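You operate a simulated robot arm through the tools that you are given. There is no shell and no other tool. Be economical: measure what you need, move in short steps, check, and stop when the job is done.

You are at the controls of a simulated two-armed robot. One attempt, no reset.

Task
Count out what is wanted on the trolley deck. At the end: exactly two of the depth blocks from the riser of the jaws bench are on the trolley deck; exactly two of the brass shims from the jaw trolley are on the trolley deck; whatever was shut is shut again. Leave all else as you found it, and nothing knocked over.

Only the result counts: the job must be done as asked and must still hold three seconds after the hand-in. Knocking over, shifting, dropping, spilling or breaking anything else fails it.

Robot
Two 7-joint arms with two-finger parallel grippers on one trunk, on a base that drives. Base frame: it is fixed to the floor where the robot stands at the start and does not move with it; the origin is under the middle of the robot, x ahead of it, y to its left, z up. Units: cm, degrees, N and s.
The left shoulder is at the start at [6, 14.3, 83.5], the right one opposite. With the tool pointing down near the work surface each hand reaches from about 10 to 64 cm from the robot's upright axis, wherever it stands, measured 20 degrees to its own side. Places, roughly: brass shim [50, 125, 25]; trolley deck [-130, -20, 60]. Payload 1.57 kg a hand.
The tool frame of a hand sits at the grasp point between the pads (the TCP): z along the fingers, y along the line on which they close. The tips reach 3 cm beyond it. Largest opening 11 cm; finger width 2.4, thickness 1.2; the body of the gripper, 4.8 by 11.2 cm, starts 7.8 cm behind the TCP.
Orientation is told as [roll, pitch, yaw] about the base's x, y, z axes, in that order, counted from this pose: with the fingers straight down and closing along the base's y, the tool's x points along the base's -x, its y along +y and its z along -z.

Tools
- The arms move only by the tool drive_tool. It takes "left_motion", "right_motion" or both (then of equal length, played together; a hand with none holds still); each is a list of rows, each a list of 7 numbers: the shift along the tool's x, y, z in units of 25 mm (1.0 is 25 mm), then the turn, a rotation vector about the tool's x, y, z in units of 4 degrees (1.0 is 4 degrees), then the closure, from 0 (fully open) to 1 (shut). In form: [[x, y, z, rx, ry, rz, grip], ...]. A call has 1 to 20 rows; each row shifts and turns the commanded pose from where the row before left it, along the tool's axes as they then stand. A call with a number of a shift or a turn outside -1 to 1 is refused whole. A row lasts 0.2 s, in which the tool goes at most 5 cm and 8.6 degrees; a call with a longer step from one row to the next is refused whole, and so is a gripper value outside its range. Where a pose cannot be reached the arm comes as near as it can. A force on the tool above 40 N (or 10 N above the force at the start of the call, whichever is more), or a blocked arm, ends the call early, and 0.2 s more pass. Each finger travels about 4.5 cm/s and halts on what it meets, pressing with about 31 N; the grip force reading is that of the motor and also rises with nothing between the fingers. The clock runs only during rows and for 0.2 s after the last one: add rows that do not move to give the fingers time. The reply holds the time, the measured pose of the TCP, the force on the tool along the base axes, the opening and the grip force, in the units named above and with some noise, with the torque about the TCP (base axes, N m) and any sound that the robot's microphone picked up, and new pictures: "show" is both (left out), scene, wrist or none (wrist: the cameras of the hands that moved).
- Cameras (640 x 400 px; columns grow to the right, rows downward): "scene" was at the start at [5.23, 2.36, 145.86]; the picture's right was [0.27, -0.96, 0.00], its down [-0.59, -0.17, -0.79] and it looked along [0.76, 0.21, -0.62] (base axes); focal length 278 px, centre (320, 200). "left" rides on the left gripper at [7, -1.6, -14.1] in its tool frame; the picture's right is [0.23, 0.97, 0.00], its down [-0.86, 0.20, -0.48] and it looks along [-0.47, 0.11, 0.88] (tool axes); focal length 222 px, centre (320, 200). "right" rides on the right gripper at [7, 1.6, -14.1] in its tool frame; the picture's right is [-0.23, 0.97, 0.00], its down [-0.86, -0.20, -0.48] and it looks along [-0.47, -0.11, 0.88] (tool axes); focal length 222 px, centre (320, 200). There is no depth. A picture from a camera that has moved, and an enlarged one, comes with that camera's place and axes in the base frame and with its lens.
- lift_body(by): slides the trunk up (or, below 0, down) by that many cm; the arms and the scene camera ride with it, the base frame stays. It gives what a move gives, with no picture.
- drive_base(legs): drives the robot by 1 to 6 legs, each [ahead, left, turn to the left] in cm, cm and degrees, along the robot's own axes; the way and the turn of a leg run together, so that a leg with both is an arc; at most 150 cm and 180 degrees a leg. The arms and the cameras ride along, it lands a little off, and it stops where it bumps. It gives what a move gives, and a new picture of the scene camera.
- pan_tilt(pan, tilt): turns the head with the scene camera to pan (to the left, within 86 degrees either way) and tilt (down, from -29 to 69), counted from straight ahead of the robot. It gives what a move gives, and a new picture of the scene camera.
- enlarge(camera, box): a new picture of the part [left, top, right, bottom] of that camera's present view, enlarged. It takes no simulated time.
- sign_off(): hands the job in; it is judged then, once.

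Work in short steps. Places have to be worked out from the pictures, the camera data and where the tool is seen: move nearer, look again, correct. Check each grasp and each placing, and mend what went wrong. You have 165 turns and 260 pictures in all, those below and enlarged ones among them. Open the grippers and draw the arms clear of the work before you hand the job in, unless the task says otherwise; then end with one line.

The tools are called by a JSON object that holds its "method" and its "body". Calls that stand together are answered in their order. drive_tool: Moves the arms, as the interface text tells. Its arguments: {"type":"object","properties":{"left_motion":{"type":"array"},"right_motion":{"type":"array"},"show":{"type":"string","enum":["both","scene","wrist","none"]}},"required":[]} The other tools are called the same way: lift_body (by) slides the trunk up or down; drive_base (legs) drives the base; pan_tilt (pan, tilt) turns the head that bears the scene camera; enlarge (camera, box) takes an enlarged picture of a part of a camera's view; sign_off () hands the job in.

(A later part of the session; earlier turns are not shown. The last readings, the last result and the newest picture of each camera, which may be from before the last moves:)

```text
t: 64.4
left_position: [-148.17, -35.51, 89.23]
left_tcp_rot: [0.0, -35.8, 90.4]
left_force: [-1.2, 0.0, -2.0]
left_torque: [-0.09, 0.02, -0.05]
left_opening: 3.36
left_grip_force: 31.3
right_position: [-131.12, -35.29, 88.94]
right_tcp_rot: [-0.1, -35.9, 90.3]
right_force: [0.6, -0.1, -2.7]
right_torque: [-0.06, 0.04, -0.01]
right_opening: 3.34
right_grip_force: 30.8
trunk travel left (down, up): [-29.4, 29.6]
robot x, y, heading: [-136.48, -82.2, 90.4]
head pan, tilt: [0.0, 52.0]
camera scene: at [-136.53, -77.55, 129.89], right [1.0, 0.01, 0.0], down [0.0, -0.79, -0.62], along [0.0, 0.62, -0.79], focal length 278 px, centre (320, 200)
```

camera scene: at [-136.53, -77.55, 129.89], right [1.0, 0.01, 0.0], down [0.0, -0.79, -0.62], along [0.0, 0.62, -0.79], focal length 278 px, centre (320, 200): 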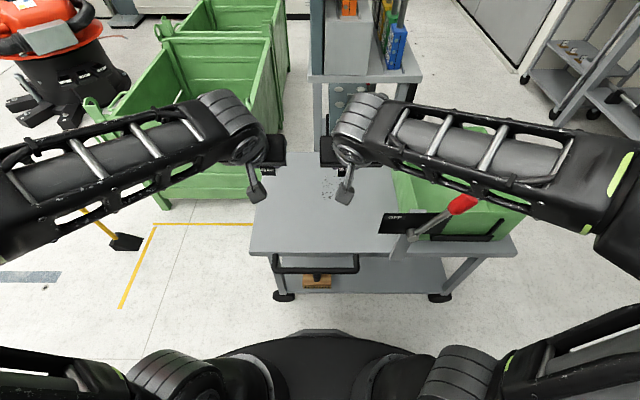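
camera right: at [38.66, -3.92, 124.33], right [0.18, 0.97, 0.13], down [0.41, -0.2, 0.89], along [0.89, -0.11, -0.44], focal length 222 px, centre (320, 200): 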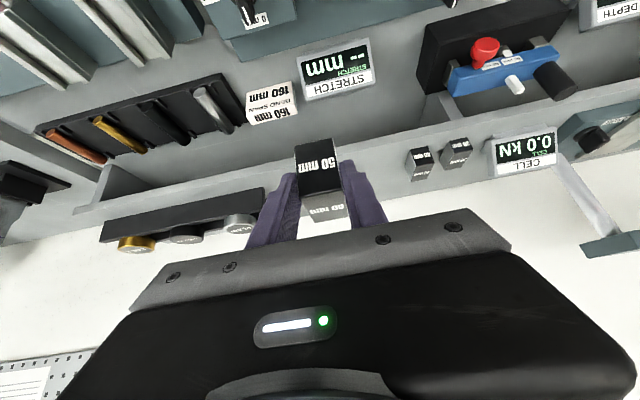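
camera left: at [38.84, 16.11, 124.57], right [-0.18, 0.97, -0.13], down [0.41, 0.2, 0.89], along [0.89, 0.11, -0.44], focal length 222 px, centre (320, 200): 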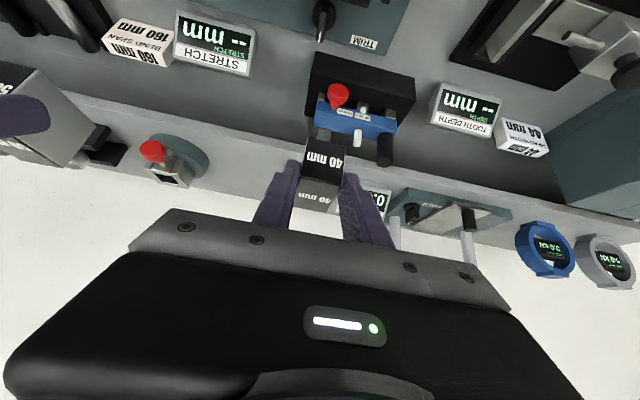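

Parallax confirms the deck at z≈60. I lower both hands together to about 2.5 cm above the deck.

{"method": "drive_tool", "body": {"left_motion": [[0.321, 0, 0.8, 0, 0, 0, 1], [0.321, 0, 0.8, 0, 0, 0, 1], [0.321, 0, 0.8, 0, 0, 0, 1], [0.321, 0, 0.8, 0, 0, 0, 1], [0.321, 0, 0.8, 0, 0, 0, 1], [0.321, 0, 0.8, 0, 0, 0, 1], [0.321, 0, 0.8, 0, 0, 0, 1], [0.321, 0, 0.8, 0, 0, 0, 1], [0.321, 0, 0.8, 0, 0, 0, 1], [0.321, 0, 0.8, 0, 0, 0, 1], [0.321, 0, 0.8, 0, 0, 0, 1]], "right_motion": [[0.321, 0, 0.8, 0, 0, 0, 1], [0.321, 0, 0.8, 0, 0, 0, 1], [0.321, 0, 0.8, 0, 0, 0, 1], [0.321, 0, 0.8, 0, 0, 0, 1], [0.321, 0, 0.8, 0, 0, 0, 1], [0.321, 0, 0.8, 0, 0, 0, 1], [0.321, 0, 0.8, 0, 0, 0, 1], [0.321, 0, 0.8, 0, 0, 0, 1], [0.321, 0, 0.8, 0, 0, 0, 1], [0.321, 0, 0.8, 0, 0, 0, 1], [0.321, 0, 0.8, 0, 0, 0, 1]]}}

```text
t: 66.8
left_position: [-148.29, -29.6, 66.24]
left_tcp_rot: [0.0, -35.9, 90.4]
left_force: [-0.2, 0.1, -1.8]
left_torque: [-0.11, -0.02, -0.02]
left_opening: 3.35
left_grip_force: 30.9
right_position: [-131.38, -29.76, 66.13]
right_tcp_rot: [0.1, -35.8, 90.5]
right_force: [0.2, -0.4, -3.5]
right_torque: [-0.1, 0.0, 0.03]
right_opening: 3.35
right_grip_force: 30.9
trunk travel left (down, up): [-29.4, 29.6]
robot x, y, heading: [-136.6, -81.92, 90.0]
head pan, tilt: [0.0, 52.0]
camera scene: at [-136.54, -77.53, 129.89], right [1.0, 0.01, 0.0], down [0.0, -0.79, -0.62], along [0.0, 0.62, -0.79], focal length 278 px, centre (320, 200)
camera right: at [-132.86, -43.51, 73.3], right [-0.97, 0.18, 0.13], down [0.2, 0.41, 0.89], along [0.1, 0.89, -0.44], focal length 222 px, centre (320, 200)
camera left: at [-146.54, -43.35, 73.52], right [-0.97, -0.19, -0.13], down [-0.2, 0.41, 0.89], along [-0.11, 0.89, -0.44], focal length 222 px, centre (320, 200)
```

scene: 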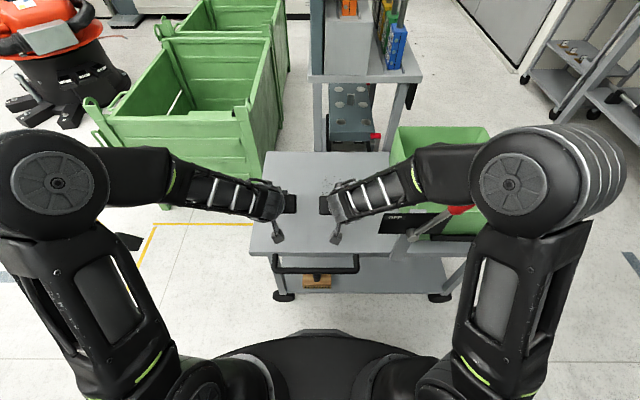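
right: 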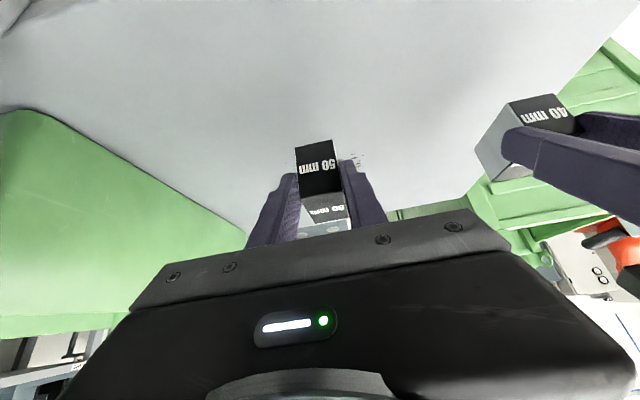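
left: 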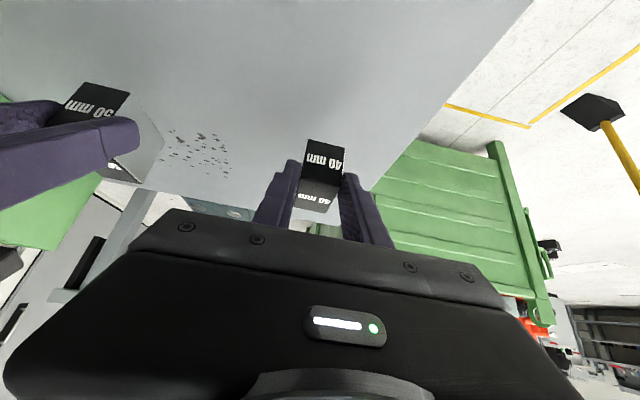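

Both blocks hang just above the deck. I lower slowly by 1.8 cm, watching the forces.

{"method": "drive_tool", "body": {"left_motion": [[0.0706, 0, 0.097, 0, 0, 0, 1], [0.0706, 0, 0.097, 0, 0, 0, 1], [0.0706, 0, 0.097, 0, 0, 0, 1], [0.0706, 0, 0.097, 0, 0, 0, 1], [0.0706, 0, 0.097, 0, 0, 0, 1], [0.0706, 0, 0.097, 0, 0, 0, 1]], "right_motion": [[0.0706, 0, 0.097, 0, 0, 0, 1], [0.0706, 0, 0.097, 0, 0, 0, 1], [0.0706, 0, 0.097, 0, 0, 0, 1], [0.0706, 0, 0.097, 0, 0, 0, 1], [0.0706, 0, 0.097, 0, 0, 0, 1], [0.0706, 0, 0.097, 0, 0, 0, 1]], "show": "none"}}

```text
t: 68.2
left_position: [-148.35, -29.53, 64.62]
left_tcp_rot: [0.0, -35.9, 90.3]
left_force: [0.4, -0.5, -1.4]
left_torque: [-0.08, -0.01, -0.02]
left_opening: 3.36
left_grip_force: 31.0
right_position: [-131.22, -29.66, 64.14]
right_tcp_rot: [0.1, -35.9, 90.4]
right_force: [-0.3, 0.2, -2.8]
right_torque: [-0.09, 0.0, 0.04]
right_opening: 3.37
right_grip_force: 31.2
trunk travel left (down, up): [-29.4, 29.6]
robot x, y, heading: [-136.59, -81.44, 90.3]
head pan, tilt: [0.0, 52.0]
```

No contact yet; I go 0.6 cm lower.

{"method": "drive_tool", "body": {"left_motion": [[0.0353, 0, 0.0485, 0, 0, 0, 1], [0.0353, 0, 0.0485, 0, 0, 0, 1], [0.0353, 0, 0.0485, 0, 0, 0, 1], [0.0353, 0, 0.0485, 0, 0, 0, 1]], "right_motion": [[0.0353, 0, 0.0485, 0, 0, 0, 1], [0.0353, 0, 0.0485, 0, 0, 0, 1], [0.0353, 0, 0.0485, 0, 0, 0, 1], [0, 0, 0, 0, 0, 0, 1]], "show": "wrist"}}

```text
t: 69.2
left_position: [-148.41, -29.5, 63.95]
left_tcp_rot: [0.0, -35.9, 90.3]
left_force: [-0.5, 0.8, -1.7]
left_torque: [-0.06, -0.01, -0.01]
left_opening: 3.37
left_grip_force: 31.1
right_position: [-131.1, -29.63, 63.68]
right_tcp_rot: [0.0, -35.9, 90.4]
right_force: [0.5, 0.2, -2.8]
right_torque: [-0.09, 0.01, -0.04]
right_opening: 3.35
right_grip_force: 31.3
trunk travel left (down, up): [-29.4, 29.6]
robot x, y, heading: [-136.65, -82.16, 90.3]
head pan, tilt: [0.0, 52.0]
camera right: at [-132.64, -43.54, 71.03], right [-0.97, 0.18, 0.13], down [0.2, 0.41, 0.89], along [0.1, 0.89, -0.44], focal length 222 px, centre (320, 200)
camera left: at [-146.63, -43.29, 71.15], right [-0.97, -0.19, -0.13], down [-0.2, 0.41, 0.89], along [-0.11, 0.89, -0.44], focal length 222 px, centre (320, 200)
```

right: 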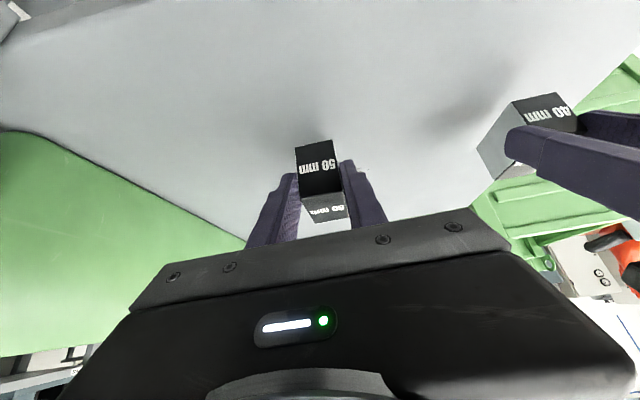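
left: 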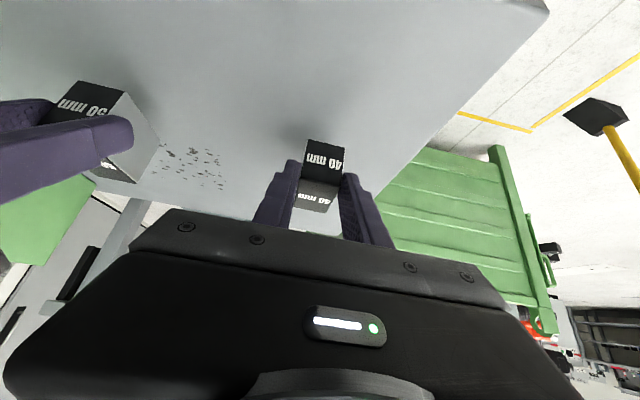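

Shadows are closing in but there's still no contact, so I lower further in small steps.

{"method": "drive_tool", "body": {"left_motion": [[0.0353, 0, 0.0485, 0, 0, 0, 1], [0.0353, 0, 0.0485, 0, 0, 0, 1], [0, 0, 0, 0, 0, 0, 1]], "right_motion": [[0.0353, 0, 0.0485, 0, 0, 0, 1], [0.0353, 0, 0.0485, 0, 0, 0, 1], [0, 0, 0, 0, 0, 0, 1]], "show": "none"}}

{"method": "drive_tool", "body": {"left_motion": [[0.0353, 0, 0.0485, 0, 0, 0, 1], [0.0353, 0, 0.0485, 0, 0, 0, 1], [0, 0, 0, 0, 0, 0, 1]], "right_motion": [[0.0353, 0, 0.0485, 0, 0, 0, 1], [0.0353, 0, 0.0485, 0, 0, 0, 1], [0, 0, 0, 0, 0, 0, 1]], "show": "none"}}

```text
t: 70.0
left_position: [-148.49, -29.62, 63.55]
left_tcp_rot: [0.0, -35.9, 90.3]
left_force: [-0.3, -0.3, -2.6]
left_torque: [-0.09, 0.0, 0.02]
left_opening: 3.34
left_grip_force: 30.9
right_position: [-131.14, -29.71, 63.52]
right_tcp_rot: [-0.1, -35.8, 90.3]
right_force: [0.2, 0.2, -3.5]
right_torque: [-0.11, -0.01, 0.02]
right_opening: 3.36
right_grip_force: 31.2
trunk travel left (down, up): [-29.4, 29.6]
robot x, y, heading: [-136.59, -81.76, 90.3]
head pan, tilt: [0.0, 52.0]
```

```text
t: 70.8
left_position: [-148.33, -29.57, 63.28]
left_tcp_rot: [0.0, -35.9, 90.4]
left_force: [0.7, 0.4, -2.2]
left_torque: [-0.06, 0.03, -0.03]
left_opening: 3.34
left_grip_force: 31.2
right_position: [-131.04, -29.69, 63.1]
right_tcp_rot: [0.0, -35.9, 90.4]
right_force: [0.5, 0.6, -3.0]
right_torque: [-0.11, -0.05, 0.02]
right_opening: 3.36
right_grip_force: 30.8
trunk travel left (down, up): [-29.4, 29.6]
robot x, y, heading: [-136.4, -82.3, 90.6]
head pan, tilt: [0.0, 52.0]
```

Still no contact at z≈63.2; I carry on in 0.3 cm increments.

{"method": "drive_tool", "body": {"left_motion": [[0.0353, 0, 0.0485, 0, 0, 0, 1], [0.0353, 0, 0.0485, 0, 0, 0, 1], [0, 0, 0, 0, 0, 0, 1]], "right_motion": [[0.0353, 0, 0.0485, 0, 0, 0, 1], [0.0353, 0, 0.0485, 0, 0, 0, 1], [0, 0, 0, 0, 0, 0, 1]], "show": "wrist"}}

```text
t: 71.6
left_position: [-148.32, -29.57, 62.97]
left_tcp_rot: [0.0, -36.0, 90.5]
left_force: [-0.4, -0.2, -1.5]
left_torque: [-0.08, -0.02, 0.0]
left_opening: 3.36
left_grip_force: 30.6
right_position: [-131.11, -29.67, 62.81]
right_tcp_rot: [-0.1, -36.0, 90.4]
right_force: [0.1, -0.6, -3.0]
right_torque: [-0.12, -0.01, -0.01]
right_opening: 3.37
right_grip_force: 30.6
trunk travel left (down, up): [-29.4, 29.6]
robot x, y, heading: [-136.7, -81.88, 90.0]
head pan, tilt: [0.0, 52.0]
camera right: at [-132.68, -43.49, 70.11], right [-0.98, 0.18, 0.13], down [0.2, 0.41, 0.89], along [0.1, 0.89, -0.44], focal length 222 px, centre (320, 200)
camera left: at [-146.63, -43.33, 70.22], right [-0.97, -0.19, -0.13], down [-0.2, 0.41, 0.89], along [-0.11, 0.89, -0.44], focal length 222 px, centre (320, 200)
```

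right: 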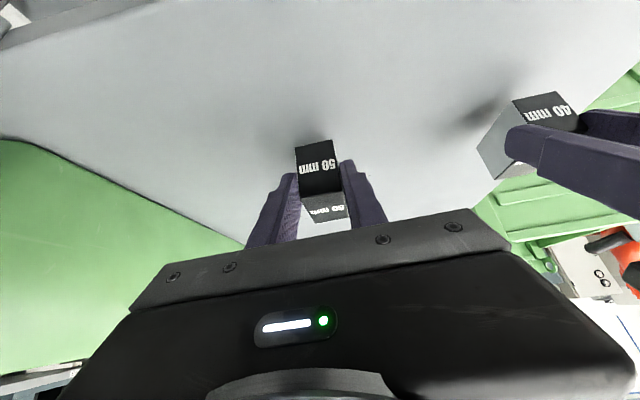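
left: 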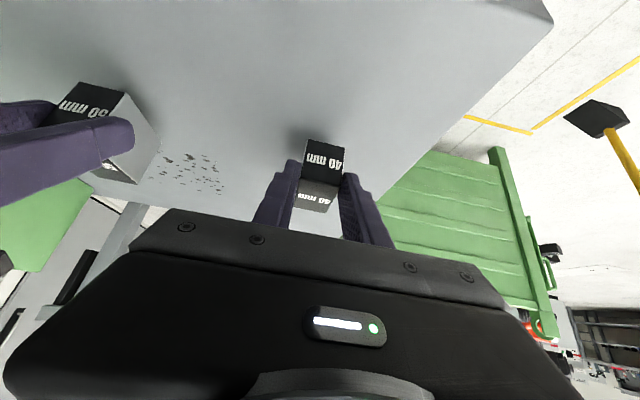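

Shadows are close under the blocks but there's still no load change. I continue 0.3 cm at a time.

{"method": "drive_tool", "body": {"left_motion": [[0.0353, 0, 0.0485, 0, 0, 0, 1], [0.0353, 0, 0.0485, 0, 0, 0, 1], [0, 0, 0, 0, 0, 0, 1]], "right_motion": [[0.0353, 0, 0.0485, 0, 0, 0, 1], [0.0353, 0, 0.0485, 0, 0, 0, 1], [0, 0, 0, 0, 0, 0, 1]], "show": "none"}}

{"method": "drive_tool", "body": {"left_motion": [[0.0353, 0, 0.0485, 0, 0, 0, 1], [0.0353, 0, 0.0485, 0, 0, 0, 1], [0, 0, 0, 0, 0, 0, 1]], "right_motion": [[0.0353, 0, 0.0485, 0, 0, 0, 1], [0.0353, 0, 0.0485, 0, 0, 0, 1], [0, 0, 0, 0, 0, 0, 1]], "show": "none"}}

```text
t: 72.4
left_position: [-148.35, -29.47, 62.69]
left_tcp_rot: [0.0, -35.9, 90.3]
left_force: [-0.1, 0.3, -1.6]
left_torque: [-0.04, -0.01, -0.01]
left_opening: 3.34
left_grip_force: 31.2
right_position: [-131.19, -29.65, 62.57]
right_tcp_rot: [0.0, -35.9, 90.4]
right_force: [0.3, -0.1, -3.4]
right_torque: [-0.11, 0.02, -0.01]
right_opening: 3.36
right_grip_force: 31.1
trunk travel left (down, up): [-29.4, 29.6]
robot x, y, heading: [-136.67, -81.84, 90.3]
head pan, tilt: [0.0, 52.0]
```

```text
t: 73.2
left_position: [-148.28, -29.63, 62.31]
left_tcp_rot: [0.0, -35.9, 90.5]
left_force: [-0.2, -0.7, -2.0]
left_torque: [-0.07, -0.01, 0.02]
left_opening: 3.34
left_grip_force: 31.5
right_position: [-131.25, -29.77, 62.16]
right_tcp_rot: [-0.1, -35.9, 90.3]
right_force: [-1.2, -0.3, -3.3]
right_torque: [-0.09, -0.03, 0.0]
right_opening: 3.36
right_grip_force: 31.2
trunk travel left (down, up): [-29.4, 29.6]
robot x, y, heading: [-136.38, -81.89, 90.3]
head pan, tilt: [0.0, 52.0]
```

Still free, so the deck is lower than I assumed. I continue with 0.6 cm steps; the force limit guards the move.

{"method": "drive_tool", "body": {"left_motion": [[0.0353, 0, 0.0485, 0, 0, 0, 1], [0.0353, 0, 0.0485, 0, 0, 0, 1], [0, 0, 0, 0, 0, 0, 1]], "right_motion": [[0.0353, 0, 0.0485, 0, 0, 0, 1], [0.0353, 0, 0.0485, 0, 0, 0, 1], [0, 0, 0, 0, 0, 0, 1]], "show": "none"}}

{"method": "drive_tool", "body": {"left_motion": [[0.0353, 0, 0.0485, 0, 0, 0, 1], [0.0353, 0, 0.0485, 0, 0, 0, 1], [0, 0, 0, 0, 0, 0, 1]], "right_motion": [[0.0353, 0, 0.0485, 0, 0, 0, 1], [0.0353, 0, 0.0485, 0, 0, 0, 1], [0, 0, 0, 0, 0, 0, 1]], "show": "wrist"}}

```text
t: 74.0
left_position: [-148.29, -29.49, 62.02]
left_tcp_rot: [0.0, -35.9, 90.5]
left_force: [-1.0, 0.0, -1.9]
left_torque: [-0.06, 0.02, 0.0]
left_opening: 3.37
left_grip_force: 31.3
right_position: [-131.17, -29.71, 61.89]
right_tcp_rot: [0.0, -35.9, 90.4]
right_force: [0.5, -0.1, -2.1]
right_torque: [-0.11, 0.0, -0.01]
right_opening: 3.36
right_grip_force: 30.9
trunk travel left (down, up): [-29.4, 29.6]
robot x, y, heading: [-136.41, -82.28, 90.3]
head pan, tilt: [0.0, 52.0]
```

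```text
t: 74.8
left_position: [-148.25, -29.69, 61.74]
left_tcp_rot: [0.0, -35.9, 90.5]
left_force: [0.5, -0.7, -3.0]
left_torque: [-0.1, 0.02, 0.0]
left_opening: 3.36
left_grip_force: 31.0
right_position: [-131.19, -29.68, 61.62]
right_tcp_rot: [0.0, -35.9, 90.4]
right_force: [0.0, -0.4, -2.4]
right_torque: [-0.12, 0.01, 0.02]
right_opening: 3.33
right_grip_force: 30.5
trunk travel left (down, up): [-29.4, 29.6]
robot x, y, heading: [-136.7, -82.07, 90.3]
head pan, tilt: [0.0, 52.0]
camera right: at [-132.7, -43.54, 68.96], right [-0.97, 0.18, 0.13], down [0.2, 0.41, 0.89], along [0.1, 0.89, -0.44], focal length 222 px, centre (320, 200)
camera left: at [-146.64, -43.38, 69.05], right [-0.97, -0.19, -0.13], down [-0.2, 0.41, 0.89], along [-0.11, 0.89, -0.44], focal length 222 px, centre (320, 200)
```

right: 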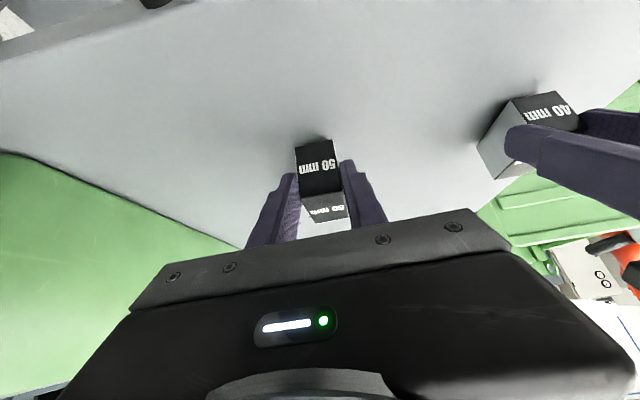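
left: 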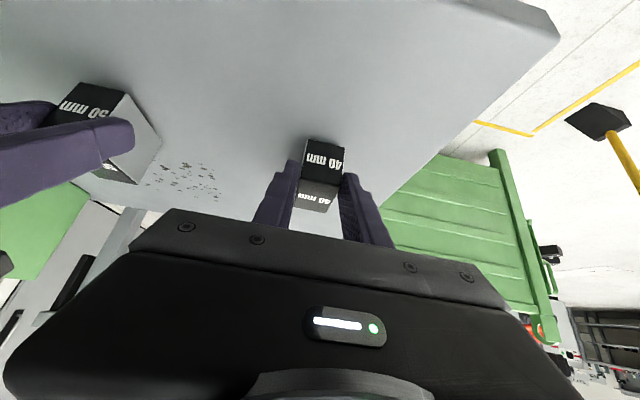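

The shadow now almost touches the block, so I take two more small steps.

{"method": "drive_tool", "body": {"left_motion": [[0.0353, 0, 0.0485, 0, 0, 0, 1], [0.0353, 0, 0.0485, 0, 0, 0, 1], [0, 0, 0, 0, 0, 0, 1]], "right_motion": [[0.0353, 0, 0.0485, 0, 0, 0, 1], [0.0353, 0, 0.0485, 0, 0, 0, 1], [0, 0, 0, 0, 0, 0, 1]], "show": "none"}}

{"method": "drive_tool", "body": {"left_motion": [[0.0353, 0, 0.0485, 0, 0, 0, 1], [0, 0, 0, 0, 0, 0, 1]], "right_motion": [[0.0353, 0, 0.0485, 0, 0, 0, 1], [0, 0, 0, 0, 0, 0, 1]], "show": "none"}}

```text
t: 75.6
left_position: [-148.37, -29.62, 61.53]
left_tcp_rot: [0.0, -35.9, 90.3]
left_force: [-0.4, -0.5, -2.6]
left_torque: [-0.1, 0.04, -0.02]
left_opening: 3.35
left_grip_force: 31.0
right_position: [-131.18, -29.79, 61.27]
right_tcp_rot: [0.0, -35.9, 90.4]
right_force: [1.3, -0.4, -2.3]
right_torque: [-0.08, -0.01, 0.01]
right_opening: 3.36
right_grip_force: 30.7
trunk travel left (down, up): [-29.4, 29.6]
robot x, y, heading: [-136.49, -82.08, 90.3]
head pan, tilt: [0.0, 52.0]
```

```text
t: 76.2
left_position: [-148.23, -29.52, 61.45]
left_tcp_rot: [0.0, -36.0, 90.3]
left_force: [0.4, 0.7, -2.1]
left_torque: [-0.09, 0.01, -0.01]
left_opening: 3.34
left_grip_force: 30.9
right_position: [-131.17, -29.72, 61.14]
right_tcp_rot: [0.1, -35.9, 90.4]
right_force: [-0.3, -0.8, -3.5]
right_torque: [-0.1, -0.01, -0.01]
right_opening: 3.35
right_grip_force: 30.9
trunk travel left (down, up): [-29.4, 29.6]
robot x, y, heading: [-136.09, -82.12, 90.3]
head pan, tilt: [0.0, 52.0]
```

{"method": "enlarge", "body": {"camera": "left", "box": [40, 60, 200, 200]}}

{"method": "drive_tool", "body": {"left_motion": [[0.0353, 0, 0.0485, 0, 0, 0, 1], [0.0353, 0, 0.0485, 0, 0, 0, 1], [0, 0, 0, 0, 0, 0, 1]], "right_motion": [[0.0353, 0, 0.0485, 0, 0, 0, 1], [0.0353, 0, 0.0485, 0, 0, 0, 1], [0, 0, 0, 0, 0, 0, 1]], "show": "none"}}

```text
2.86 times, centred on (120, 130) of left
camera zoom: at [-146.59, -43.35, 68.62], right [-0.97, -0.19, -0.13], down [-0.2, 0.41, 0.89], along [-0.11, 0.89, -0.44], focal length 635 px, centre (891, 400)
```

zoom: 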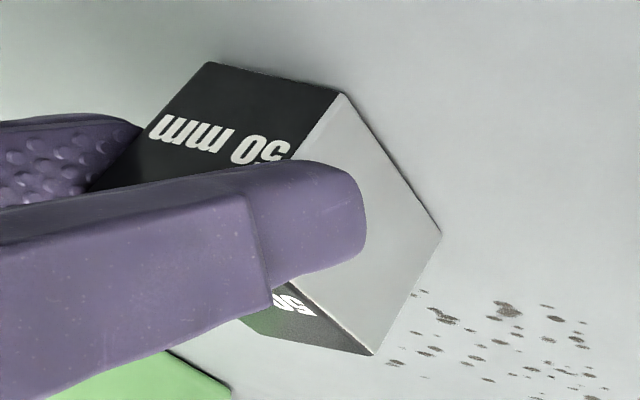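

```text
t: 77.0
left_position: [-148.29, -29.59, 61.26]
left_tcp_rot: [-0.1, -36.2, 90.3]
left_force: [-0.1, -3.2, 15.2]
left_torque: [0.32, -0.21, 0.07]
left_opening: 3.35
left_grip_force: 30.8
right_position: [-131.25, -29.65, 61.16]
right_tcp_rot: [0.0, -36.1, 90.4]
right_force: [0.0, -0.7, 6.2]
right_torque: [0.41, -0.1, 0.04]
right_opening: 3.37
right_grip_force: 30.7
trunk travel left (down, up): [-29.4, 29.6]
robot x, y, heading: [-136.52, -82.19, 90.0]
head pan, tilt: [0.0, 52.0]
```

Both blocks now rest on the deck (upward forces of 15 N and 6 N). I open both grippers and withdraw back along the fingers.

{"method": "drive_tool", "body": {"left_motion": [[0, 0, 0, 0, 0, 0, 0.9], [0, 0, 0, 0, 0, 0, 0.5], [0, 0, 0, 0, 0, 0, 0.5], [0, 0, 0, 0, 0, 0, 0.5], [0, 0, -0.3, 0, 0, 0, 0.5], [0, 0, -0.8, 0, 0, 0, 0.5], [0, 0, -0.8, 0, 0, 0, 0.5], [0, 0, -0.8, 0, 0, 0, 0.5], [0, 0, -0.8, 0, 0, 0, 0.5]], "right_motion": [[0, 0, 0, 0, 0, 0, 0.9], [0, 0, 0, 0, 0, 0, 0.5], [0, 0, 0, 0, 0, 0, 0.5], [0, 0, 0, 0, 0, 0, 0.5], [0, 0, -0.3, 0, 0, 0, 0.5], [0, 0, -0.8, 0, 0, 0, 0.5], [0, 0, -0.8, 0, 0, 0, 0.5], [0, 0, -0.8, 0, 0, 0, 0.5], [0, 0, -0.8, 0, 0, 0, 0.5]]}}

```text
t: 79.0
left_position: [-148.4, -34.84, 68.35]
left_tcp_rot: [0.0, -36.0, 90.4]
left_force: [1.1, 0.3, 0.0]
left_torque: [-0.02, 0.01, -0.02]
left_opening: 5.48
left_grip_force: 0.0
right_position: [-130.89, -34.9, 68.06]
right_tcp_rot: [-0.1, -35.9, 90.4]
right_force: [0.2, 0.5, -0.1]
right_torque: [-0.01, 0.01, 0.01]
right_opening: 5.48
right_grip_force: 0.1
trunk travel left (down, up): [-29.4, 29.6]
robot x, y, heading: [-136.61, -82.22, 90.3]
head pan, tilt: [0.0, 52.0]
camera scene: at [-136.54, -77.6, 129.89], right [1.0, 0.01, 0.0], down [0.0, -0.79, -0.62], along [0.0, 0.62, -0.79], focal length 278 px, centre (320, 200)
camera right: at [-132.49, -48.74, 75.38], right [-0.97, 0.18, 0.13], down [0.2, 0.41, 0.89], along [0.1, 0.89, -0.44], focal length 222 px, centre (320, 200)
camera left: at [-146.56, -48.55, 75.57], right [-0.97, -0.19, -0.13], down [-0.2, 0.41, 0.89], along [-0.11, 0.89, -0.44], focal length 222 px, centre (320, 200)
```

scene: 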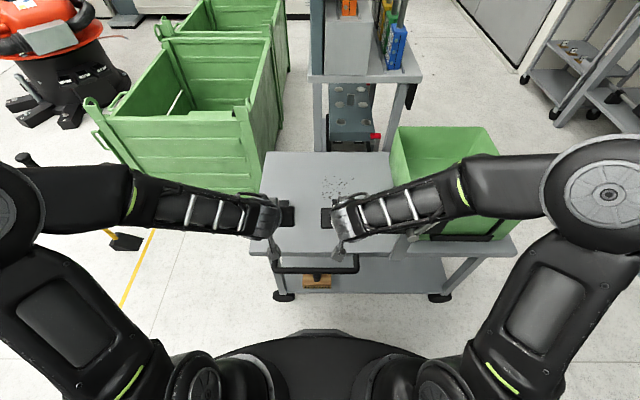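
right: 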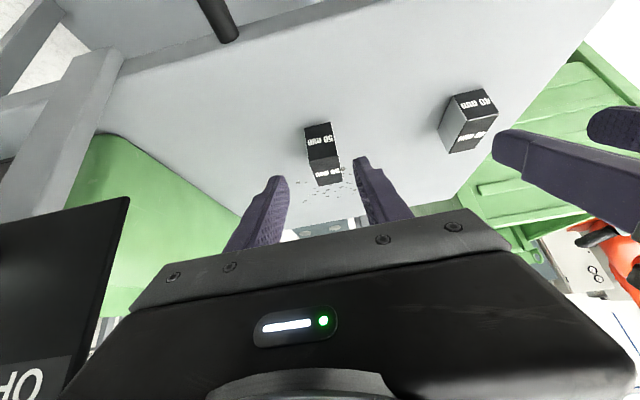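
left: 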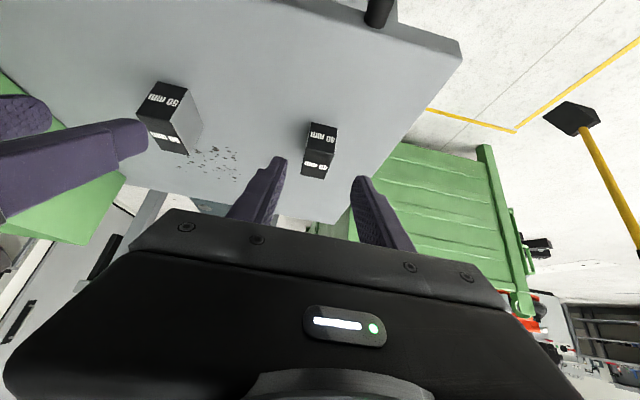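

Both blocks stand on the deck. I raise the trunk and look toward the jaw trolley, enlarged.

{"method": "lift_body", "body": {"by": 28}}

{"method": "pan_tilt", "body": {"pan": -45, "tilt": 22}}

{"method": "enlarge", "body": {"camera": "scene", "box": [240, 60, 480, 210]}}

```text
t: 81.8
left_position: [-148.29, -34.73, 96.35]
left_tcp_rot: [0.0, -36.0, 90.4]
left_force: [0.1, -0.6, 0.1]
left_torque: [-0.01, -0.03, 0.02]
left_opening: 5.48
left_grip_force: 0.1
right_position: [-130.92, -34.91, 96.03]
right_tcp_rot: [0.0, -35.9, 90.4]
right_force: [0.3, 0.0, -0.3]
right_torque: [0.01, 0.01, 0.01]
right_opening: 5.5
right_grip_force: 0.0
trunk travel left (down, up): [-57.4, 1.6]
robot x, y, heading: [-136.12, -82.16, 90.0]
head pan, tilt: [0.0, 52.0]
```

```text
t: 83.0
left_position: [-148.27, -34.78, 96.35]
left_tcp_rot: [-0.1, -35.9, 90.4]
left_force: [1.7, 0.3, 0.3]
left_torque: [-0.04, 0.02, -0.04]
left_opening: 5.51
left_grip_force: 0.0
right_position: [-131.0, -34.86, 95.94]
right_tcp_rot: [0.0, -36.0, 90.4]
right_force: [0.6, 0.3, 0.4]
right_torque: [-0.05, 0.02, 0.03]
right_opening: 5.51
right_grip_force: 0.1
trunk travel left (down, up): [-57.4, 1.6]
robot x, y, heading: [-136.48, -81.7, 90.4]
head pan, tilt: [-45.0, 22.0]
camera scene: at [-129.98, -78.49, 162.39], right [0.71, -0.7, 0.0], down [-0.26, -0.27, -0.93], along [0.65, 0.66, -0.38], focal length 278 px, centre (320, 200)
```

scene: 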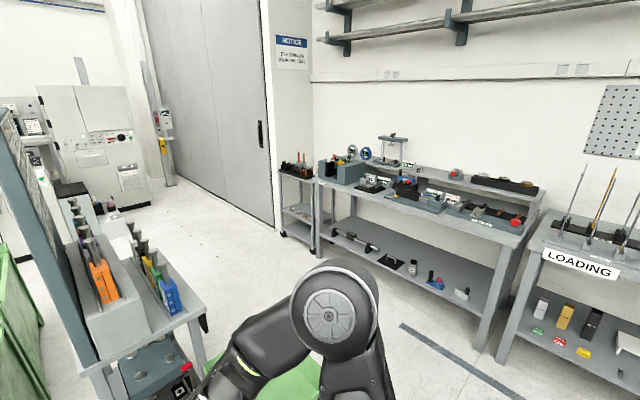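

```text
2.67 times, centred on (360, 135) of scene
camera zoom: at [-129.98, -78.49, 162.39], right [0.71, -0.7, 0.0], down [-0.26, -0.27, -0.93], along [0.65, 0.66, -0.38], focal length 740 px, centre (213, 373)
```

zoom: 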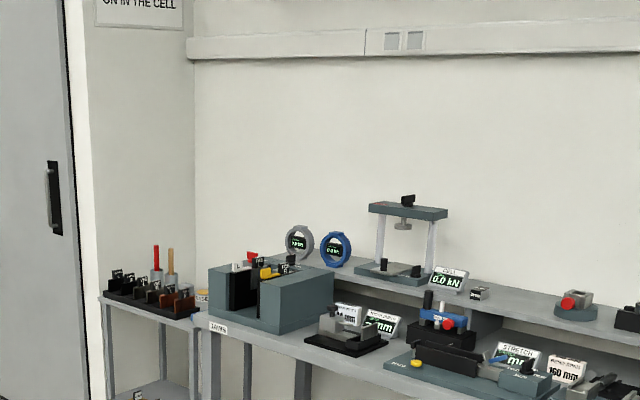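

{"method": "enlarge", "body": {"camera": "scene", "box": [256, 160, 336, 260]}}

```text
4.00 times, centred on (296, 210) of scene
camera zoom: at [-129.98, -78.49, 162.39], right [0.71, -0.7, 0.0], down [-0.26, -0.27, -0.93], along [0.65, 0.66, -0.38], focal length 1111 px, centre (416, 160)
```

zoom: 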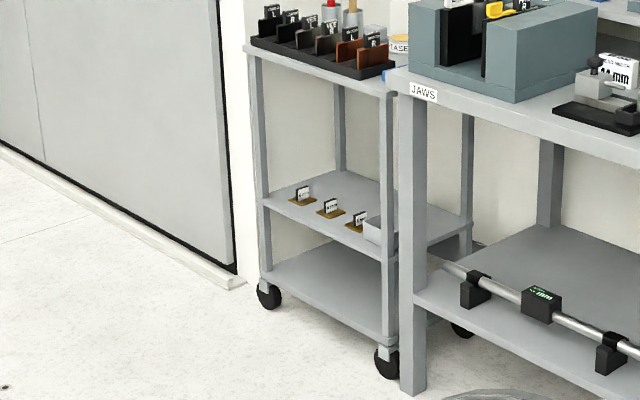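

The three brass shims are flat plates with upright labelled tabs on the middle shelf of the jaw trolley, near its front edge. I drive back, turn to +x, go ahead and strafe left to the jaw trolley in stages.

{"method": "drive_base", "body": {"legs": [[-22, 0, 0], [0, 0, -90.2], [100, 0, 0]]}}

{"method": "pan_tilt", "body": {"pan": 45, "tilt": 35}}

```text
t: 93.2
left_position: [10.69, -95.42, 96.24]
left_tcp_rot: [0.0, -35.9, -1.6]
left_force: [0.4, 0.3, 0.0]
left_torque: [0.0, 0.0, 0.01]
left_opening: 5.52
left_grip_force: 0.1
right_position: [10.04, -112.79, 96.01]
right_tcp_rot: [0.0, -35.9, -1.4]
right_force: [-1.0, -0.8, 0.2]
right_torque: [-0.02, -0.02, -0.02]
right_opening: 5.48
right_grip_force: 0.1
trunk travel left (down, up): [-57.4, 1.6]
robot x, y, heading: [-37.27, -105.75, -1.6]
head pan, tilt: [-45.0, 22.0]
camera scene: at [-33.66, -112.3, 162.39], right [-0.73, -0.69, 0.0], down [-0.26, 0.27, -0.93], along [0.64, -0.67, -0.37], focal length 278 px, centre (320, 200)
```

scene: 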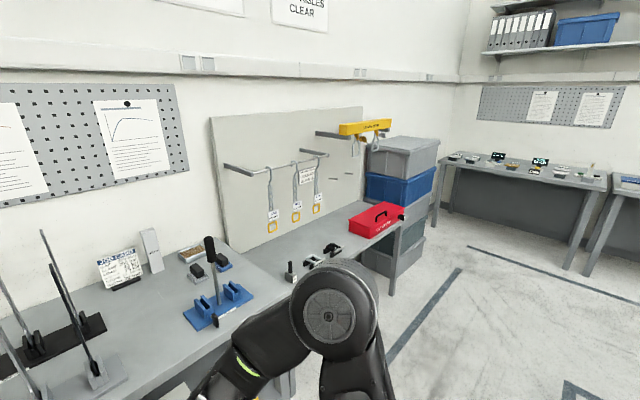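

```text
t: 94.9
left_position: [10.72, -95.45, 96.28]
left_tcp_rot: [0.0, -35.9, -1.7]
left_force: [0.1, -0.1, 0.4]
left_torque: [0.03, -0.01, -0.02]
left_opening: 5.5
left_grip_force: 0.0
right_position: [10.1, -112.64, 96.03]
right_tcp_rot: [0.0, -36.0, -1.6]
right_force: [0.3, -0.5, 0.1]
right_torque: [0.01, 0.04, 0.0]
right_opening: 5.5
right_grip_force: 0.1
trunk travel left (down, up): [-57.4, 1.6]
robot x, y, heading: [-37.05, -105.53, -1.5]
head pan, tilt: [45.0, 35.0]
camera scene: at [-33.67, -99.51, 160.33], right [0.69, -0.73, 0.0], down [-0.42, -0.39, -0.82], along [0.6, 0.56, -0.57], focal length 278 px, centre (320, 200)
```

scene: 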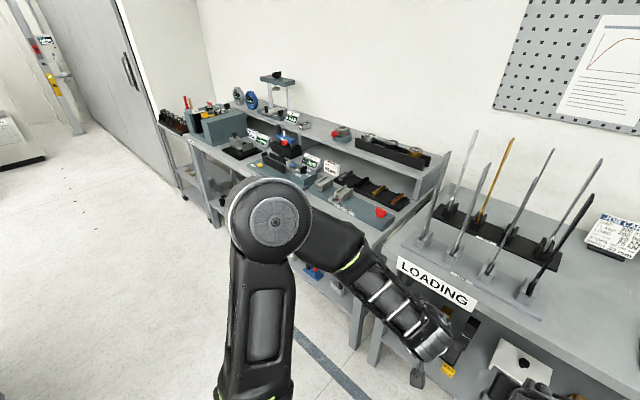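

The way is clear, so I strafe left to y≈120.

{"method": "drive_base", "body": {"legs": [[0, 0, 1.5], [0, 120, 0], [0, 104, 0]]}}

{"method": "pan_tilt", "body": {"pan": 0, "tilt": 50}}

```text
t: 106.3
left_position: [11.49, 129.57, 96.33]
left_tcp_rot: [0.1, -35.9, 0.4]
left_force: [-0.1, -0.5, 0.0]
left_torque: [-0.05, 0.04, -0.01]
left_opening: 5.49
left_grip_force: 0.1
right_position: [11.26, 112.18, 96.09]
right_tcp_rot: [-0.1, -35.8, 0.3]
right_force: [0.7, -0.4, -0.3]
right_torque: [-0.02, 0.02, 0.02]
right_opening: 5.51
right_grip_force: 0.0
trunk travel left (down, up): [-57.4, 1.6]
robot x, y, heading: [-35.83, 117.52, 0.1]
head pan, tilt: [45.0, 35.0]
camera scene: at [-32.78, 123.98, 160.33], right [0.71, -0.7, 0.0], down [-0.4, -0.41, -0.82], along [0.58, 0.58, -0.57], focal length 278 px, centre (320, 200)
```

scene: 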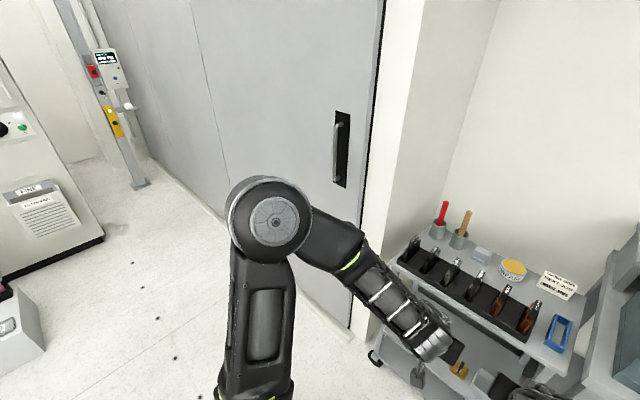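

```text
t: 107.4
left_position: [11.42, 129.52, 96.31]
left_tcp_rot: [-0.1, -35.9, 0.3]
left_force: [-0.4, 0.9, -0.2]
left_torque: [-0.01, 0.01, 0.05]
left_opening: 5.51
left_grip_force: 0.0
right_position: [11.42, 112.22, 96.04]
right_tcp_rot: [0.0, -35.9, 0.4]
right_force: [0.0, -1.2, -0.6]
right_torque: [-0.02, -0.01, 0.03]
right_opening: 5.49
right_grip_force: 0.1
trunk travel left (down, up): [-57.4, 1.6]
robot x, y, heading: [-35.93, 117.61, 0.2]
head pan, tilt: [0.0, 50.0]
camera scene: at [-31.27, 117.72, 158.16], right [0.01, -1.0, 0.0], down [-0.77, -0.01, -0.64], along [0.64, 0.0, -0.77], focal length 278 px, centre (320, 200)
```

scene: 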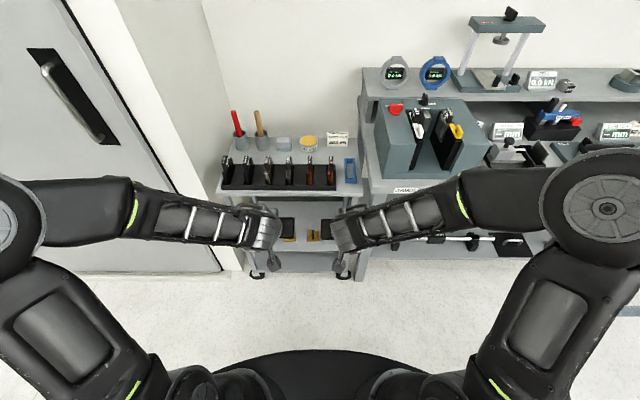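

The trolley top front edge is at x≈38. I lower the trunk so the wrist cameras look in at the middle shelf.

{"method": "lift_body", "body": {"by": -42}}

{"method": "drive_tool", "body": {"left_motion": [[0, 0, 0, 0, 0, 0, 0.5]], "right_motion": [[0, 0, 0, 0, 0, 0, 0.5]]}}

```text
refused: -42 is not a number from -40 to 40
```

```text
t: 107.8
left_position: [11.4, 129.52, 96.29]
left_tcp_rot: [0.0, -35.9, 0.4]
left_force: [-0.1, -0.5, -0.2]
left_torque: [-0.02, -0.03, 0.01]
left_opening: 5.53
left_grip_force: 0.0
right_position: [11.46, 112.23, 96.1]
right_tcp_rot: [0.0, -35.9, 0.4]
right_force: [-0.2, -0.1, 0.3]
right_torque: [-0.01, -0.03, 0.0]
right_opening: 5.5
right_grip_force: 0.1
trunk travel left (down, up): [-57.4, 1.6]
robot x, y, heading: [-36.11, 117.3, 0.1]
head pan, tilt: [0.0, 50.0]
camera scene: at [-31.27, 117.72, 158.16], right [0.01, -1.0, 0.0], down [-0.77, 0.0, -0.64], along [0.64, 0.0, -0.77], focal length 278 px, centre (320, 200)
camera right: at [-2.6, 113.87, 103.37], right [0.18, 0.97, 0.13], down [0.41, -0.2, 0.89], along [0.89, -0.1, -0.44], focal length 222 px, centre (320, 200)
camera left: at [-2.46, 127.99, 103.55], right [-0.19, 0.97, -0.13], down [0.41, 0.2, 0.89], along [0.89, 0.11, -0.44], focal length 222 px, centre (320, 200)
```

scene: 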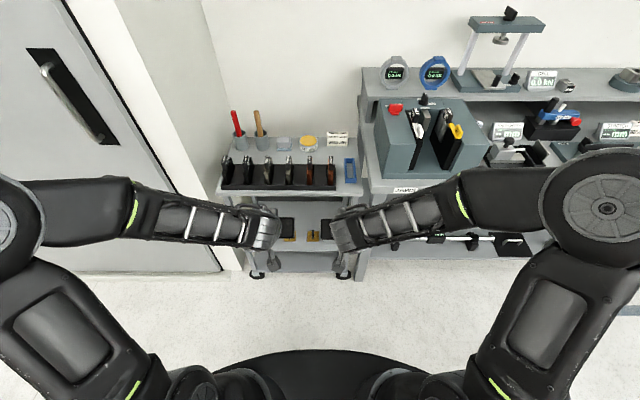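
right: 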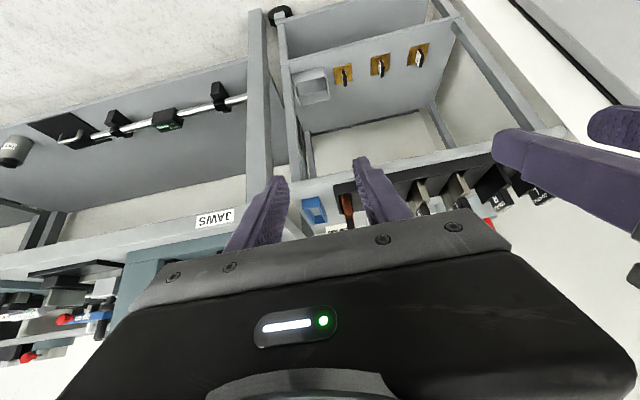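
left: 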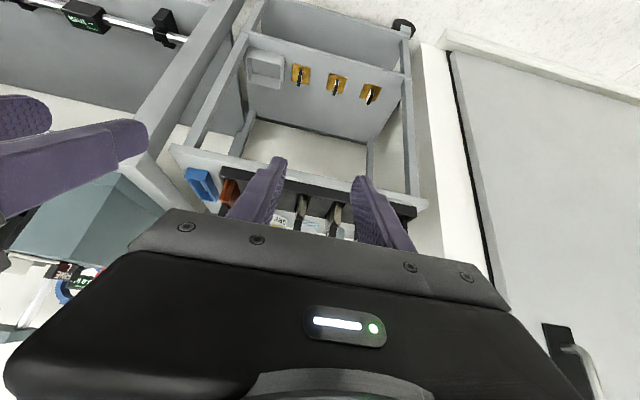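

The shims are visible in both wrist views; I enlarge them.

{"method": "enlarge", "body": {"camera": "left", "box": [240, 40, 400, 140]}}

{"method": "enlarge", "body": {"camera": "right", "box": [280, 20, 440, 120]}}

```text
4.00 times, centred on (320, 90) of left
camera zoom: at [-2.46, 127.99, 103.55], right [-0.19, 0.97, -0.13], down [0.41, 0.2, 0.89], along [0.89, 0.11, -0.44], focal length 888 px, centre (320, 640)
```

zoom: 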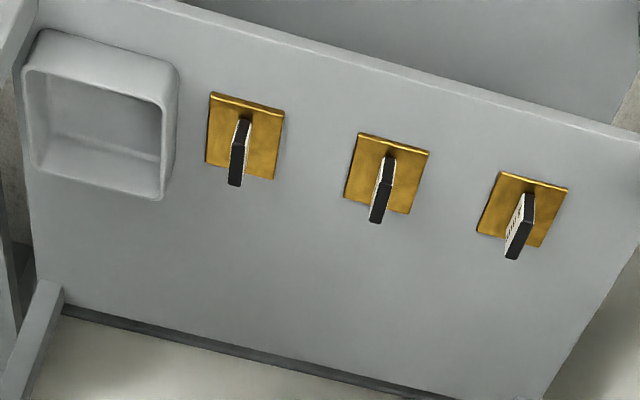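

```text
4.00 times, centred on (360, 70) of right
camera zoom: at [-2.6, 113.87, 103.37], right [0.18, 0.97, 0.13], down [0.41, -0.2, 0.89], along [0.89, -0.1, -0.44], focal length 888 px, centre (160, 720)
```

zoom: 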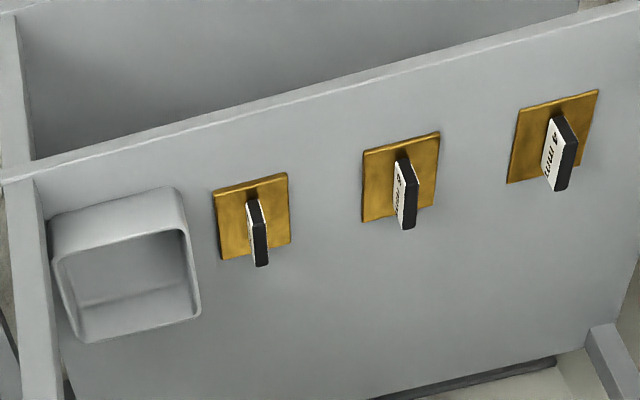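

Triangulated: the shims stand at x≈45, y≈122, 133.5 and 145 on a shelf at z≈37.5. Each has a roughly 3 cm tab that is thin along y. I'll take the y=122 one with the right hand and the 133.5 one with the left. I move left 10 cm, lower the trunk, then drive nearer.

{"method": "drive_base", "body": {"legs": [[0, 10.5, 0]]}}

{"method": "lift_body", "body": {"by": -40}}

{"method": "drive_base", "body": {"legs": [[20, 0, 0]]}}

{"method": "drive_tool", "body": {"left_motion": [[0, 0, 0, 0, 0, 0, 0.5]], "right_motion": [[0, 0, 0, 0, 0, 0, 0.5]], "show": "wrist"}}

```text
t: 109.0
left_position: [11.44, 140.13, 96.45]
left_tcp_rot: [-0.1, -35.9, 0.3]
left_force: [-0.3, 0.8, -0.3]
left_torque: [-0.03, 0.0, -0.06]
left_opening: 5.51
left_grip_force: 0.1
right_position: [11.31, 122.86, 96.06]
right_tcp_rot: [-0.1, -36.0, 0.3]
right_force: [0.7, 0.4, 0.5]
right_torque: [-0.03, 0.0, 0.01]
right_opening: 5.49
right_grip_force: 0.1
trunk travel left (down, up): [-57.4, 1.6]
robot x, y, heading: [-36.22, 128.56, 0.8]
head pan, tilt: [0.0, 50.0]
camera scene: at [-31.33, 128.48, 158.16], right [0.0, -1.0, 0.0], down [-0.77, 0.0, -0.64], along [0.64, 0.0, -0.77], focal length 278 px, centre (320, 200)
```

scene: 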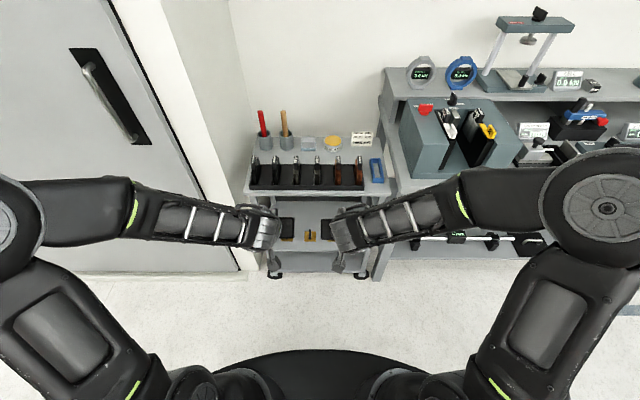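

```text
t: 112.8
left_position: [11.44, 140.07, 56.29]
left_tcp_rot: [0.0, -35.9, 0.2]
left_force: [0.6, -0.2, -0.2]
left_torque: [-0.01, -0.03, 0.02]
left_opening: 5.51
left_grip_force: 0.1
right_position: [11.4, 122.77, 56.24]
right_tcp_rot: [0.0, -36.0, 0.4]
right_force: [-0.2, -0.8, -0.7]
right_torque: [0.01, 0.02, -0.01]
right_opening: 5.49
right_grip_force: 0.1
trunk travel left (down, up): [-17.4, 41.6]
robot x, y, heading: [-35.73, 128.36, 0.2]
head pan, tilt: [0.0, 50.0]
```

```text
t: 114.4
left_position: [31.35, 140.08, 56.41]
left_tcp_rot: [0.0, -36.0, 0.3]
left_force: [-0.5, 0.4, -0.2]
left_torque: [0.03, 0.01, 0.03]
left_opening: 5.5
left_grip_force: 0.1
right_position: [31.21, 122.73, 56.06]
right_tcp_rot: [0.0, -36.0, 0.3]
right_force: [0.8, 0.6, 0.4]
right_torque: [0.02, 0.0, 0.05]
right_opening: 5.52
right_grip_force: 0.1
trunk travel left (down, up): [-17.4, 41.6]
robot x, y, heading: [-16.4, 128.19, 0.4]
head pan, tilt: [0.0, 50.0]
camera scene: at [-11.45, 128.38, 118.16], right [0.01, -1.0, 0.0], down [-0.77, 0.0, -0.64], along [0.64, 0.0, -0.77], focal length 278 px, centre (320, 200)
```

scene: 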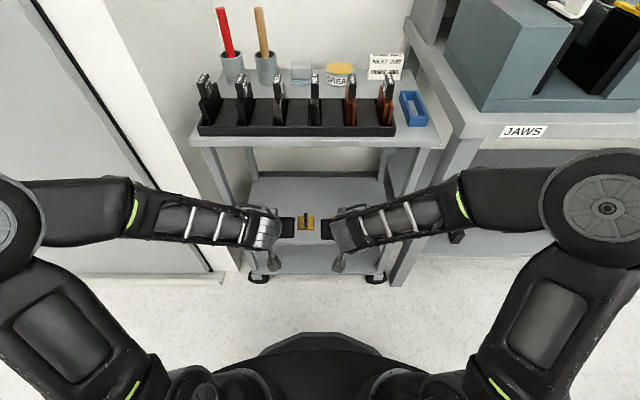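

```text
t: 114.8
left_position: [31.24, 140.2, 56.25]
left_tcp_rot: [0.0, -36.0, 0.4]
left_force: [-0.2, 0.3, -0.1]
left_torque: [0.04, -0.03, 0.02]
left_opening: 5.5
left_grip_force: 0.1
right_position: [31.17, 122.86, 55.92]
right_tcp_rot: [0.0, -35.8, 0.3]
right_force: [-0.1, 0.1, -0.1]
right_torque: [0.01, 0.0, -0.01]
right_opening: 5.48
right_grip_force: 0.1
trunk travel left (down, up): [-17.4, 41.6]
robot x, y, heading: [-16.28, 128.2, 0.3]
head pan, tilt: [0.0, 50.0]
camera right: at [17.23, 124.52, 63.37], right [0.18, 0.97, 0.13], down [0.41, -0.2, 0.89], along [0.89, -0.1, -0.44], focal length 222 px, centre (320, 200)
camera left: at [17.38, 138.64, 63.55], right [-0.19, 0.97, -0.13], down [0.41, 0.2, 0.89], along [0.89, 0.11, -0.44], focal length 222 px, centre (320, 200)
```

right: 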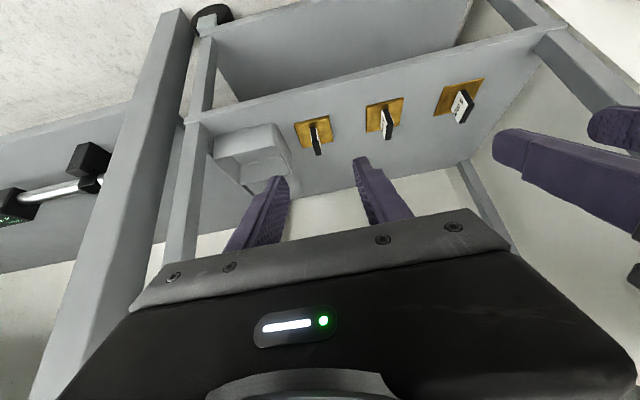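
left: 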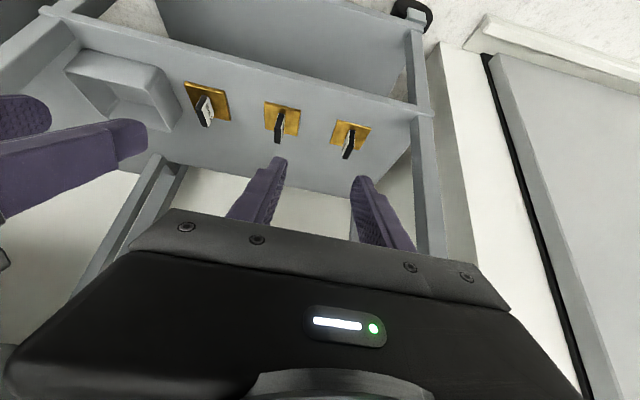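

Refined: shim A at (45.8, 121.9) and B at (45.6, 133.7), plate level z≈36.5. I bring the right hand over A at z≈46.

{"method": "drive_tool", "body": {"right_motion": [[-0.2875, -0.0475, 0.821, 0, 0, 0, 0.6], [-0.2875, -0.0475, 0.821, 0, 0, 0, 0.6], [-0.2875, -0.0475, 0.821, 0, 0, 0, 0.6], [-0.2875, -0.0475, 0.821, 0, 0, 0, 0.6], [-0.2875, -0.0475, 0.821, 0, 0, 0, 0.6], [-0.2875, -0.0475, 0.821, 0, 0, 0, 0.6], [-0.2875, -0.0475, 0.821, 0, 0, 0, 0.6], [-0.2875, -0.0475, 0.821, 0, 0, 0, 0.6]]}}

```text
t: 116.6
left_position: [31.24, 140.23, 56.31]
left_tcp_rot: [-0.1, -36.0, 0.3]
left_force: [1.0, -0.4, 0.2]
left_torque: [-0.02, 0.0, -0.03]
left_opening: 5.5
left_grip_force: 0.1
right_position: [45.43, 121.85, 46.21]
right_tcp_rot: [-0.2, -35.9, 0.4]
right_force: [-0.8, -0.1, -0.1]
right_torque: [0.0, -0.02, 0.04]
right_opening: 4.4
right_grip_force: 0.1
trunk travel left (down, up): [-17.4, 41.6]
robot x, y, heading: [-15.81, 128.2, 0.3]
head pan, tilt: [0.0, 50.0]
camera scene: at [-11.44, 128.39, 118.16], right [0.01, -1.0, 0.0], down [-0.77, 0.0, -0.64], along [0.64, 0.0, -0.77], focal length 278 px, centre (320, 200)
camera right: at [31.53, 123.58, 53.4], right [0.18, 0.97, 0.13], down [0.41, -0.2, 0.89], along [0.89, -0.1, -0.44], focal length 222 px, centre (320, 200)
```

scene: 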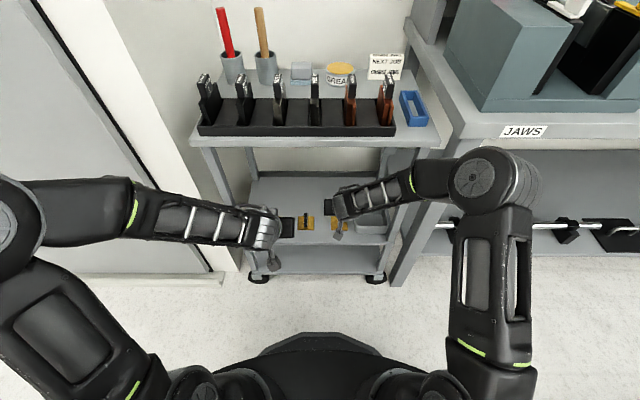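
right: 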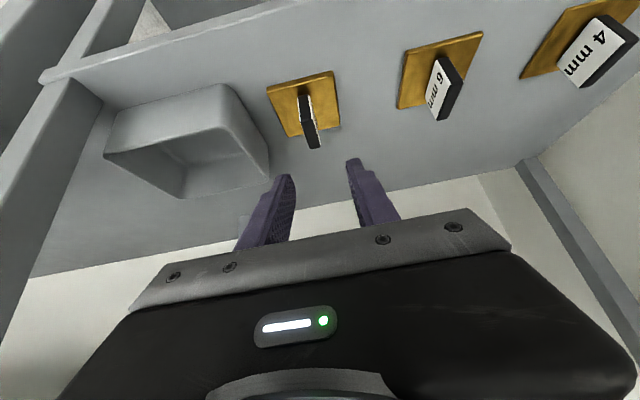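

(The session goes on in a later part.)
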